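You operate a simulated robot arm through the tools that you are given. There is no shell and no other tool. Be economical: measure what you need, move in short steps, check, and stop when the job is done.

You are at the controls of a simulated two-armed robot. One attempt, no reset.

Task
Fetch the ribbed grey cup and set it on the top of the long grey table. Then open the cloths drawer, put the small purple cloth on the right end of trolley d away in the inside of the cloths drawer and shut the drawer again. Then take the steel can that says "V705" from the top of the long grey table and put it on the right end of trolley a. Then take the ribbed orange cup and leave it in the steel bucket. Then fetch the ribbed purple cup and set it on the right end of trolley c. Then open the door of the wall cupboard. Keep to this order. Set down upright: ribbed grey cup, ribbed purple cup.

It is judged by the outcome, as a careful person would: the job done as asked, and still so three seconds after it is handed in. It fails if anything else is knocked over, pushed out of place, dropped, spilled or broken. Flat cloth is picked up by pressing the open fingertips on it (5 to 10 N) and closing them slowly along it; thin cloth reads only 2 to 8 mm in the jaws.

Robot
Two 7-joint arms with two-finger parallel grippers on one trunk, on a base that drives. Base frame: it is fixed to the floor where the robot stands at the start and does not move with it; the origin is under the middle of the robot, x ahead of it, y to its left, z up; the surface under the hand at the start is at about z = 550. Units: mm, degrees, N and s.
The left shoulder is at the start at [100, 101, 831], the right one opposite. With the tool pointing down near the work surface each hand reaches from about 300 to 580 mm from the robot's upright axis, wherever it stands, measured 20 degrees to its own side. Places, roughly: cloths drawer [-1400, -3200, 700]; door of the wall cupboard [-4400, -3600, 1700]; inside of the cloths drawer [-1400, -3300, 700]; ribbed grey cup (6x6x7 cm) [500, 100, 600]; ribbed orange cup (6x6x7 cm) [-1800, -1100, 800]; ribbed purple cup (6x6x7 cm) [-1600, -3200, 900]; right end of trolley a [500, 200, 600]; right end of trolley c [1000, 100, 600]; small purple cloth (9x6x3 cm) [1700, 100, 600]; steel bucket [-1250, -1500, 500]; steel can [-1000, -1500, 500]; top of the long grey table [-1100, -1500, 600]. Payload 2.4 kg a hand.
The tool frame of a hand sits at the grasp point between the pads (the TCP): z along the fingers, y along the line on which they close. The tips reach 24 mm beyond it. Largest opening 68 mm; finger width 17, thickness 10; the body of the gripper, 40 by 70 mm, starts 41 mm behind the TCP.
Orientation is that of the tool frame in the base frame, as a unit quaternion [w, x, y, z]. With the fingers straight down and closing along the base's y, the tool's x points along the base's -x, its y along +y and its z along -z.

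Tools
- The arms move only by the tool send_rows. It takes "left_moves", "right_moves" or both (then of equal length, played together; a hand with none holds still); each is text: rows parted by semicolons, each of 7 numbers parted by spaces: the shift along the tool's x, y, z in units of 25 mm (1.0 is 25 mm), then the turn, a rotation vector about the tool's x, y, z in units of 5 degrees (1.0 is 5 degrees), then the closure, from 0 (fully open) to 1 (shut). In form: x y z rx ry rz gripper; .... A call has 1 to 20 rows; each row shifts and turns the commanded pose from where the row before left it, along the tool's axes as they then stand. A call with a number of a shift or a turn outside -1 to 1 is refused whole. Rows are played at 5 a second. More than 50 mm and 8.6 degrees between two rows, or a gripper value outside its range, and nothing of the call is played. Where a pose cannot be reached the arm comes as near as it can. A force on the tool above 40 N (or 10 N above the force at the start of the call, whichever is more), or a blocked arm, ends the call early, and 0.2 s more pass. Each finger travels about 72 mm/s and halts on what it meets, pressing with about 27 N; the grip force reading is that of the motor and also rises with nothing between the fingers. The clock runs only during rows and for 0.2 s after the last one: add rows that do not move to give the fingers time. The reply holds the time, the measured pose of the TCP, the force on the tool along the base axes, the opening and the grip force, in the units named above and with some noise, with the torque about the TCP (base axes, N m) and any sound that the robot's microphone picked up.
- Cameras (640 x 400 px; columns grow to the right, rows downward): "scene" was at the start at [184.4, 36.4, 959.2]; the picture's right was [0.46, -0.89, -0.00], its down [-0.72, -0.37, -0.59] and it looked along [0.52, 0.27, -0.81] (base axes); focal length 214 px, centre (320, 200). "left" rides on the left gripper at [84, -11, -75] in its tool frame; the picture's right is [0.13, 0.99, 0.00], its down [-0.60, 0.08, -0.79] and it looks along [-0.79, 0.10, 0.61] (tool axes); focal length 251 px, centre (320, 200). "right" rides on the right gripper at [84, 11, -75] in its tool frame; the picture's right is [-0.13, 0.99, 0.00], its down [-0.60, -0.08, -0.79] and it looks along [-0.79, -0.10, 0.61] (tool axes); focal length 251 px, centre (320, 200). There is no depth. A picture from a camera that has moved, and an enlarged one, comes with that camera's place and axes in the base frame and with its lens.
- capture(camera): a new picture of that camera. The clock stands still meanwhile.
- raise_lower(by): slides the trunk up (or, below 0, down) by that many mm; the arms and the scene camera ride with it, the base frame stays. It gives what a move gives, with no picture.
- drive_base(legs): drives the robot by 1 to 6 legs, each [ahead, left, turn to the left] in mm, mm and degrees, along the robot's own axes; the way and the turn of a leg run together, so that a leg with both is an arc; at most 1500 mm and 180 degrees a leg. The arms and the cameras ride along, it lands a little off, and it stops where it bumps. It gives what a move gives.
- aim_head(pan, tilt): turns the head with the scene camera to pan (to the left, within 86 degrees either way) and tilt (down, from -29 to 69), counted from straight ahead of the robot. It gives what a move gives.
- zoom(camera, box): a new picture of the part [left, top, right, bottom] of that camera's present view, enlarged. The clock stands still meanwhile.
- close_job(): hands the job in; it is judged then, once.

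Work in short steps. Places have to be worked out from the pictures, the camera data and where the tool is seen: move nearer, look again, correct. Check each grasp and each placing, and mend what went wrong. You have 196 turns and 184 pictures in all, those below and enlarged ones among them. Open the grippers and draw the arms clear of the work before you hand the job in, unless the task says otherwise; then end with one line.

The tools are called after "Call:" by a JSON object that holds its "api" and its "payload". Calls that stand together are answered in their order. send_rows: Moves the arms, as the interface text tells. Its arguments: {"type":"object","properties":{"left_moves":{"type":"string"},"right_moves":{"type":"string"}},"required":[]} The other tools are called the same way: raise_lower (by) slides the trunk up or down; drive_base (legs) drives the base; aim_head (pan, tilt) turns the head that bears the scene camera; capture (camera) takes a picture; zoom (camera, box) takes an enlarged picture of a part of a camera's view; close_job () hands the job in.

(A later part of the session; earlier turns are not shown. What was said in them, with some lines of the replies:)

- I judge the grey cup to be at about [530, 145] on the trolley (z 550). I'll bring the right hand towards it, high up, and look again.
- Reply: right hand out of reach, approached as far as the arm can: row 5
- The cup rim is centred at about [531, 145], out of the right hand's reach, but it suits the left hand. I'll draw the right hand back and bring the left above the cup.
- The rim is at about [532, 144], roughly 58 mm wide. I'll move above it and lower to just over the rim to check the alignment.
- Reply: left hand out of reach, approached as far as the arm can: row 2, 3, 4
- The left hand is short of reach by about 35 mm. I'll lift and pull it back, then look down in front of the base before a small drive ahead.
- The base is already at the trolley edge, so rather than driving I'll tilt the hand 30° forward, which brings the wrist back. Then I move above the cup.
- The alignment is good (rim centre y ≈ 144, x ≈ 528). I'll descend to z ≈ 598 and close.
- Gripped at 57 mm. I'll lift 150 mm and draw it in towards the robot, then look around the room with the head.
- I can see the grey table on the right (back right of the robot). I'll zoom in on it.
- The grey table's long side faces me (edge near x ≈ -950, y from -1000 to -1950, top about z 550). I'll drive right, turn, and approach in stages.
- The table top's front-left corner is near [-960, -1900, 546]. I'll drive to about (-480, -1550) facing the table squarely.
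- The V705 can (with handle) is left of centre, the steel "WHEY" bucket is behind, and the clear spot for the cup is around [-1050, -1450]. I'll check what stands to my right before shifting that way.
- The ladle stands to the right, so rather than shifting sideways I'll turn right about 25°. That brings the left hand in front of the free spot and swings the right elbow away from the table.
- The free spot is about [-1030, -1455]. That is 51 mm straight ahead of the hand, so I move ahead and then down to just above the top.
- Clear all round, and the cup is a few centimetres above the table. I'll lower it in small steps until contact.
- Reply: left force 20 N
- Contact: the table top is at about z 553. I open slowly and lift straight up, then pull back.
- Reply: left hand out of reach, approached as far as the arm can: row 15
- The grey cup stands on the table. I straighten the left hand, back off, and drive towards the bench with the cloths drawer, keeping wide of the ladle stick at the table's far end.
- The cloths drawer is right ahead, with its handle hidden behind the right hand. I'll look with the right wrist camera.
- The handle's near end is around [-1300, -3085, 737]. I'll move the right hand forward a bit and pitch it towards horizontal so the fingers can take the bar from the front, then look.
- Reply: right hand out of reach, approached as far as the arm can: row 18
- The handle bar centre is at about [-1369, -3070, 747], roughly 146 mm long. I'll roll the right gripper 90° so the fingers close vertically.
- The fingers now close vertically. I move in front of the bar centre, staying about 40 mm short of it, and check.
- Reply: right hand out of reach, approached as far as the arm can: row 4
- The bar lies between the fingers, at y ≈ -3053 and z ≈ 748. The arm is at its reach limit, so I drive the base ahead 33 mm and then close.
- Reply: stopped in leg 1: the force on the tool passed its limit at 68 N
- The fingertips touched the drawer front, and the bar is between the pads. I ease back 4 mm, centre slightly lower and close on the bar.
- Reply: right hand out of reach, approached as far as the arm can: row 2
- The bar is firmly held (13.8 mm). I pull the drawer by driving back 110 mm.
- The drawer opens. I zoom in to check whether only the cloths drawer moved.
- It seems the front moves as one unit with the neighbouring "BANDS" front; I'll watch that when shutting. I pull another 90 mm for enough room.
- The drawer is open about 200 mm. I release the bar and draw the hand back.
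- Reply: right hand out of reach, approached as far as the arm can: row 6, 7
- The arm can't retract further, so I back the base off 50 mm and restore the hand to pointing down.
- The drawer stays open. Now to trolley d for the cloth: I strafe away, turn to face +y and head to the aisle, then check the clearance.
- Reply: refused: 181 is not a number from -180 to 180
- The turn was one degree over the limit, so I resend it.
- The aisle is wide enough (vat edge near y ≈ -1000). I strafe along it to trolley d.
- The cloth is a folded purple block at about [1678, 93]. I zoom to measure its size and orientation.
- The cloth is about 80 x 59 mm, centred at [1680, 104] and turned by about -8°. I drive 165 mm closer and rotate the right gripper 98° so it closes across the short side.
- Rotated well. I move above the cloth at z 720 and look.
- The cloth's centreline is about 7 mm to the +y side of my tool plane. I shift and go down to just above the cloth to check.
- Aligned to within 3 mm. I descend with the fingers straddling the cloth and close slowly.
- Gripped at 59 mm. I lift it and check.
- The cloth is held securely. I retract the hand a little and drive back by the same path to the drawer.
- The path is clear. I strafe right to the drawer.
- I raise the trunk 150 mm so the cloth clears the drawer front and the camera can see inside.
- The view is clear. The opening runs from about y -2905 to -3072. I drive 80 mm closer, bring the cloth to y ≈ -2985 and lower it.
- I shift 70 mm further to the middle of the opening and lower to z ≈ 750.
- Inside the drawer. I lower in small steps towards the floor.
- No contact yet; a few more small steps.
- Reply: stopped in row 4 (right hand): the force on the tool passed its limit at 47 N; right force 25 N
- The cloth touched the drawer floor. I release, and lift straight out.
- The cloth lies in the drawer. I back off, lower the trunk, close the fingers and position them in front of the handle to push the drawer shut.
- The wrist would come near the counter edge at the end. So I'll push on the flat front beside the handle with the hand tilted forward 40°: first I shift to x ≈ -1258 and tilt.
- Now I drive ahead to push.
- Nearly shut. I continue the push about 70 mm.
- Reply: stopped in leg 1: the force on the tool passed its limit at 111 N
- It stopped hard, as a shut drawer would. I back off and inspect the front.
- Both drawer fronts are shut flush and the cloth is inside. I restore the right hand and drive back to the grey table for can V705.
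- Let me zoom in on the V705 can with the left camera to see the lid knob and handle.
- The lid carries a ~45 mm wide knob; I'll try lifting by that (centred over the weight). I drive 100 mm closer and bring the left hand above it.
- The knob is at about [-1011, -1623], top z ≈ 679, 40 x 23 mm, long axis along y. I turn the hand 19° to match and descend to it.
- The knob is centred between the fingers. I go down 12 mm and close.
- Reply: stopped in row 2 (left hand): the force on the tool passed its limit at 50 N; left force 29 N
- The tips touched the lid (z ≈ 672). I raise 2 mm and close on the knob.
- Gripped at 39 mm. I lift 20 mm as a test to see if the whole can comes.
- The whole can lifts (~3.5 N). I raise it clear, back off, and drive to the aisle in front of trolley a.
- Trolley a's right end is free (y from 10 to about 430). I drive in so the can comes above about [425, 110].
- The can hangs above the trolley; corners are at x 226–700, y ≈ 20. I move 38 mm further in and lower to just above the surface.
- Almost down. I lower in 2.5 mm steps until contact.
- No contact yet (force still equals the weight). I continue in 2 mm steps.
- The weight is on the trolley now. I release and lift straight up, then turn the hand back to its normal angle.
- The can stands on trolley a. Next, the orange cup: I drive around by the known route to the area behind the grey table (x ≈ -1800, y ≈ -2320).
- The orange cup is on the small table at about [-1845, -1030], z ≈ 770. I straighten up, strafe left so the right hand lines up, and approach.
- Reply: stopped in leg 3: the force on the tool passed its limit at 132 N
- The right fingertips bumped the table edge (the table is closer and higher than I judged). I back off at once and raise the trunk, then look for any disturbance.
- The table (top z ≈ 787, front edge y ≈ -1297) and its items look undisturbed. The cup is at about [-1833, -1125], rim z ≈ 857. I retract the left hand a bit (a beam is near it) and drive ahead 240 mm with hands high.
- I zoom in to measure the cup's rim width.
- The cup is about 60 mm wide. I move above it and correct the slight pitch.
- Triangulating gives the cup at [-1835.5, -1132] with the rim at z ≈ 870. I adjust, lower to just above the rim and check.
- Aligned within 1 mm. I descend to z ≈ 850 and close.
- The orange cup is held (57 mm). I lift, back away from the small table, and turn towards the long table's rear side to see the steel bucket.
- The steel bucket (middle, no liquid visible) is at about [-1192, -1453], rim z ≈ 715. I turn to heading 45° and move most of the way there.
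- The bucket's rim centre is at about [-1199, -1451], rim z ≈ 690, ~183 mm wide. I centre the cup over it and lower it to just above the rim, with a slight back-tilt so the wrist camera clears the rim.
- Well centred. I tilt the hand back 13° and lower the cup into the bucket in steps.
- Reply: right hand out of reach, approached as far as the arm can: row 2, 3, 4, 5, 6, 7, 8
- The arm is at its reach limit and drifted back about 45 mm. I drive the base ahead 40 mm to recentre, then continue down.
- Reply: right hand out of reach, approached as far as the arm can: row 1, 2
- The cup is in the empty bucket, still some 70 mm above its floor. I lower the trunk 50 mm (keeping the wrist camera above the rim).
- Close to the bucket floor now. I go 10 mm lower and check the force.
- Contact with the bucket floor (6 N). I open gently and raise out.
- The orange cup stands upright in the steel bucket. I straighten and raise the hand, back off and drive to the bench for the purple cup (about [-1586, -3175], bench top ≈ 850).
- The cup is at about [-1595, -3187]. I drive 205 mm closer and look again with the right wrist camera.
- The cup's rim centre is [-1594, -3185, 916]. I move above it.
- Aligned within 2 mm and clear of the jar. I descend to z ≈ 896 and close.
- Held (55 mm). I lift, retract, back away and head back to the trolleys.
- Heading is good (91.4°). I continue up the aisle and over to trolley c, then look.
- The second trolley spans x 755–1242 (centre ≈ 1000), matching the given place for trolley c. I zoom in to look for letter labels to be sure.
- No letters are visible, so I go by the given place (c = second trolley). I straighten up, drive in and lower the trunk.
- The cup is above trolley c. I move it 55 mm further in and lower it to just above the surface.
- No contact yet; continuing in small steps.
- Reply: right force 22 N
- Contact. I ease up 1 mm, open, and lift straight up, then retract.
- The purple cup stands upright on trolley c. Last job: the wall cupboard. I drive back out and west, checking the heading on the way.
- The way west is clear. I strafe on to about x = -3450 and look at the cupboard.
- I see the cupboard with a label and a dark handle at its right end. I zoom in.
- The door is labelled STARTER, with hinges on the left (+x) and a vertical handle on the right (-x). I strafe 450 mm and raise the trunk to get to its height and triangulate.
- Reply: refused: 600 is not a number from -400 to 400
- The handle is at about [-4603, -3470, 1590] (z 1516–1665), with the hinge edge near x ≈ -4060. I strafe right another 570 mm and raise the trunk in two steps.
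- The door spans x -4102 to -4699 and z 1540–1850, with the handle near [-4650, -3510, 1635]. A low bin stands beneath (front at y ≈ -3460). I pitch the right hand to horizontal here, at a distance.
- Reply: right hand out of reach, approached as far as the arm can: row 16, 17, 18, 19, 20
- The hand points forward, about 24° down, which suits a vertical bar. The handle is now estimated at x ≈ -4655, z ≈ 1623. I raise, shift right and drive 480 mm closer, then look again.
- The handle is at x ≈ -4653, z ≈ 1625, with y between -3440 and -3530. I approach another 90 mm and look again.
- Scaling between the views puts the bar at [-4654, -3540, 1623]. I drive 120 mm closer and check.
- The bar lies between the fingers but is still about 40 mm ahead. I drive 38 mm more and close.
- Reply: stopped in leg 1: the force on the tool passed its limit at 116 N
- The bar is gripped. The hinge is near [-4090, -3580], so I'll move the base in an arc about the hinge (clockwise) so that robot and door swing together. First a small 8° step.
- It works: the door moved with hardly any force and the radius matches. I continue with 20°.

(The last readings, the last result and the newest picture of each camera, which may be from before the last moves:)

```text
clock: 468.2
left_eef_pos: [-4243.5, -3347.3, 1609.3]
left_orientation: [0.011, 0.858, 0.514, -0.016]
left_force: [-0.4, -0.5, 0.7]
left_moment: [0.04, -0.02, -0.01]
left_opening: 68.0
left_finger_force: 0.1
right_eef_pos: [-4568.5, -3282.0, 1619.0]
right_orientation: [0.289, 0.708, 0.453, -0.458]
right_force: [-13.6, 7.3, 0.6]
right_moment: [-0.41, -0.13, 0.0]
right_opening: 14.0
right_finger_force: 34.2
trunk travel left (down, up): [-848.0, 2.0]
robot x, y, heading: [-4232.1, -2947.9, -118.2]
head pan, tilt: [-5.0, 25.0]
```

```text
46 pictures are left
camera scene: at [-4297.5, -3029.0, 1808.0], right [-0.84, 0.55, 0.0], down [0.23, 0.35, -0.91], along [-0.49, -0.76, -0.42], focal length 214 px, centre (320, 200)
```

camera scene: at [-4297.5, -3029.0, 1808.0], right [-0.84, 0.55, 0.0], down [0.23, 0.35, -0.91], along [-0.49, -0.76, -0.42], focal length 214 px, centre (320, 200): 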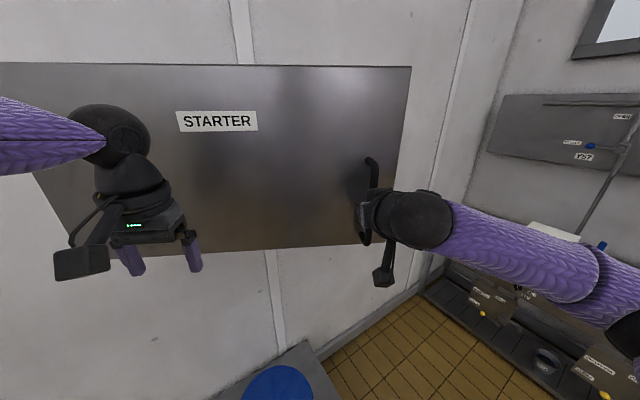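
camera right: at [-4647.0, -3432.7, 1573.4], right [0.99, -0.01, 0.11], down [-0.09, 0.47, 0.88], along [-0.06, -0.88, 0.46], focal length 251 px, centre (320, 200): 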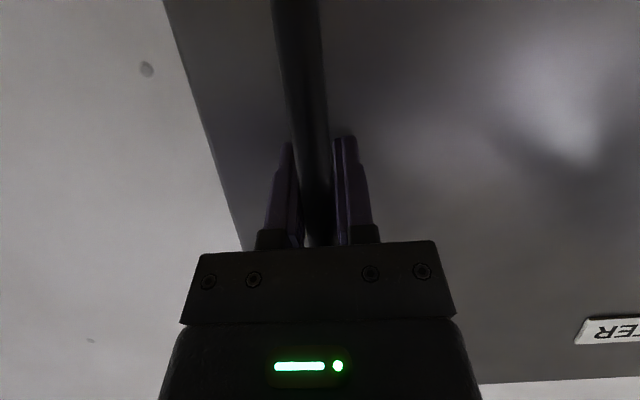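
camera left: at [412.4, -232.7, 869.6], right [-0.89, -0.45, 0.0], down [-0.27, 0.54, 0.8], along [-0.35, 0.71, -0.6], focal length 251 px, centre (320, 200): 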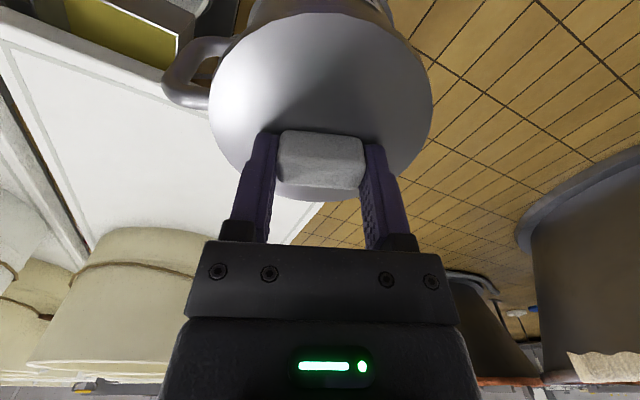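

Small outward force builds up (13 N), so I correct by 8 mm to the right and continue another 18°.

Call:
{"api": "drive_base", "payload": {"legs": [[-133, 146, -18]]}}

Call:
{"api": "drive_base", "payload": {"legs": [[-133, 150, -18]]}}

Call:
{"api": "capture", "payload": {"camera": "scene"}}

```text
clock: 469.8
left_eef_pos: [-4163.5, -3311.3, 1609.6]
left_orientation: [0.008, 0.925, 0.379, -0.017]
left_force: [0.4, -0.6, 0.1]
left_moment: [0.0, -0.01, 0.0]
left_opening: 67.9
left_finger_force: 0.0
right_eef_pos: [-4454.0, -3151.6, 1618.9]
right_orientation: [0.217, 0.768, 0.341, -0.496]
right_force: [-4.8, 5.7, -4.5]
right_moment: [-0.56, 0.04, -0.11]
right_opening: 13.8
right_finger_force: 33.5
trunk travel left (down, up): [-848.0, 2.0]
robot x, y, heading: [-4044.0, -2928.7, -135.5]
head pan, tilt: [-5.0, 25.0]
```

```text
clock: 471.4
left_eef_pos: [-4077.3, -3302.0, 1608.9]
left_orientation: [0.005, 0.972, 0.233, -0.018]
left_force: [0.1, -0.3, -0.6]
left_moment: [0.02, -0.03, -0.01]
left_opening: 67.8
left_finger_force: 0.1
right_eef_pos: [-4305.6, -3063.0, 1619.7]
right_orientation: [0.138, 0.811, 0.219, -0.525]
right_force: [-1.6, 1.9, -5.4]
right_moment: [-0.56, 0.21, -0.18]
right_opening: 13.7
right_finger_force: 33.8
trunk travel left (down, up): [-848.0, 2.0]
robot x, y, heading: [-3843.7, -2977.1, -152.9]
head pan, tilt: [-5.0, 25.0]
```

```text
45 pictures are left
camera scene: at [-3940.6, -3010.7, 1808.0], right [-0.37, 0.93, 0.0], down [0.39, 0.16, -0.91], along [-0.84, -0.34, -0.42], focal length 214 px, centre (320, 200)
```

scene: 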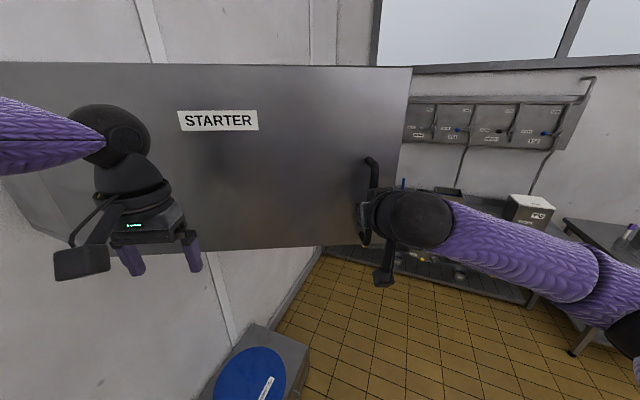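

The door is now about 62° open. I continue one more 20° step to open it wide.

Call:
{"api": "drive_base", "payload": {"legs": [[-148, 167, -20]]}}

Call:
{"api": "capture", "payload": {"camera": "scene"}}

```text
clock: 473.1
left_eef_pos: [-3985.6, -3324.1, 1609.8]
left_orientation: [0.002, 0.998, 0.065, -0.019]
left_force: [-0.1, -1.3, -0.8]
left_moment: [0.01, -0.01, -0.03]
left_opening: 68.1
left_finger_force: 0.1
right_eef_pos: [-4121.1, -3022.2, 1618.3]
right_orientation: [0.046, 0.837, 0.078, -0.539]
right_force: [-0.2, 4.2, -5.4]
right_moment: [-0.44, 0.28, -0.12]
right_opening: 13.9
right_finger_force: 33.3
trunk travel left (down, up): [-848.0, 2.0]
robot x, y, heading: [-3657.0, -3094.0, -172.8]
head pan, tilt: [-5.0, 25.0]
```

```text
44 pictures are left
camera scene: at [-3760.2, -3095.6, 1808.0], right [-0.04, 1.0, 0.0], down [0.42, 0.02, -0.91], along [-0.91, -0.04, -0.42], focal length 214 px, centre (320, 200)
```

scene: 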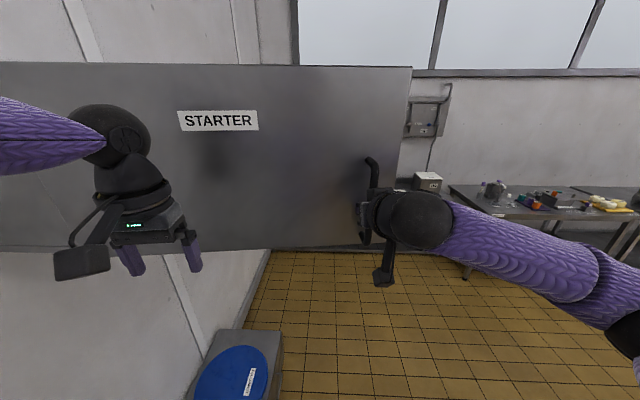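

The door is about 82° open. I open the fingers and back straight away from the handle.

Call:
{"api": "send_rows", "payload": {"right_moves": "0 0 0 0 0 0 0.6;0 0 0 0 0 0 0.2;0 0 0 0 0 0 0;0 0 0 0 0 0 0;0 0 0 0 0 0 0"}}

Call:
{"api": "capture", "payload": {"camera": "right"}}

Call:
{"api": "drive_base", "payload": {"legs": [[-200, 0, 0]]}}

Call:
{"api": "capture", "payload": {"camera": "scene"}}

```text
clock: 474.3
left_eef_pos: [-3985.2, -3326.0, 1608.3]
left_orientation: [0.001, 0.998, 0.065, -0.018]
left_force: [-1.0, -0.6, -0.4]
left_moment: [0.02, -0.03, -0.01]
left_opening: 68.2
left_finger_force: 0.1
right_eef_pos: [-4122.0, -3022.6, 1618.3]
right_orientation: [0.046, 0.838, 0.078, -0.539]
right_force: [-1.0, -0.2, 0.4]
right_moment: [-0.01, -0.02, 0.0]
right_opening: 68.2
right_finger_force: 0.1
trunk travel left (down, up): [-848.0, 2.0]
robot x, y, heading: [-3659.4, -3095.0, -172.7]
head pan, tilt: [-5.0, 25.0]
```

```text
43 pictures are left
camera right: at [-4017.8, -3015.2, 1573.4], right [0.13, -0.99, 0.11], down [0.45, 0.16, 0.88], along [-0.88, -0.06, 0.46], focal length 251 px, centre (320, 200)
```

right: 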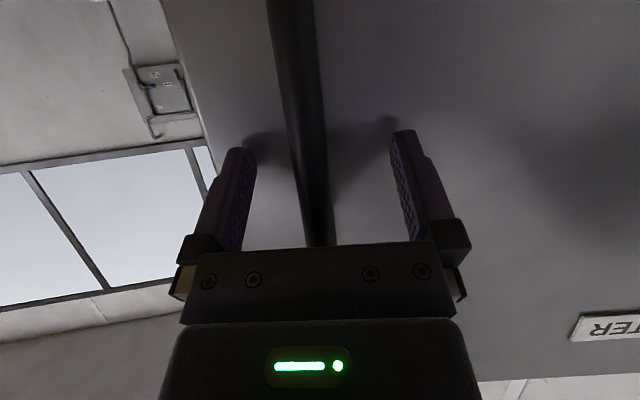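

```text
clock: 475.9
left_eef_pos: [-3785.7, -3299.9, 1608.9]
left_orientation: [0.001, 0.998, 0.064, -0.018]
left_force: [1.3, -0.3, 0.3]
left_moment: [0.0, 0.0, 0.0]
left_opening: 68.0
left_finger_force: 0.1
right_eef_pos: [-3919.5, -2997.0, 1618.5]
right_orientation: [0.046, 0.837, 0.077, -0.54]
right_force: [-0.6, 0.1, -0.2]
right_moment: [0.02, 0.03, -0.01]
right_opening: 67.8
right_finger_force: 0.1
trunk travel left (down, up): [-848.0, 2.0]
robot x, y, heading: [-3454.9, -3066.5, -172.9]
head pan, tilt: [-5.0, 25.0]
```

```text
42 pictures are left
camera scene: at [-3559.3, -3071.5, 1808.0], right [-0.04, 1.0, 0.0], down [0.42, 0.02, -0.91], along [-0.91, -0.03, -0.42], focal length 214 px, centre (320, 200)
```

scene: 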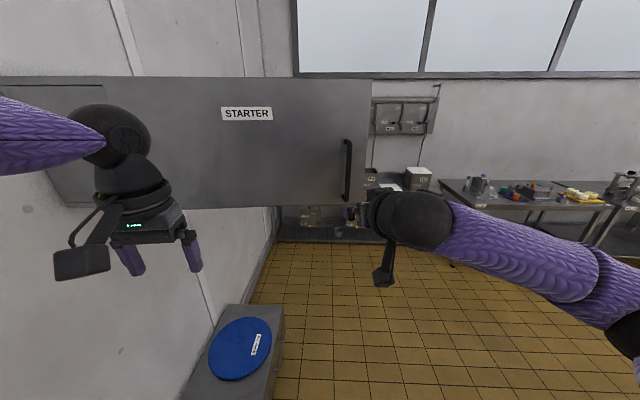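

The door stays open by itself and both hands are empty, open and clear. Every step was checked as it was done, so I hand the job in.

Call:
{"api": "close_job", "payload": {}}

```text
The job is handed in.
```

All six steps are done in the order given and the job is handed in, but one mishap may count against it: on the way to the orange cup, the right fingertips hit the small table it stood on. It was a hard knock (132 N); nothing looked disturbed afterwards, but I did not measure whether the table moved.
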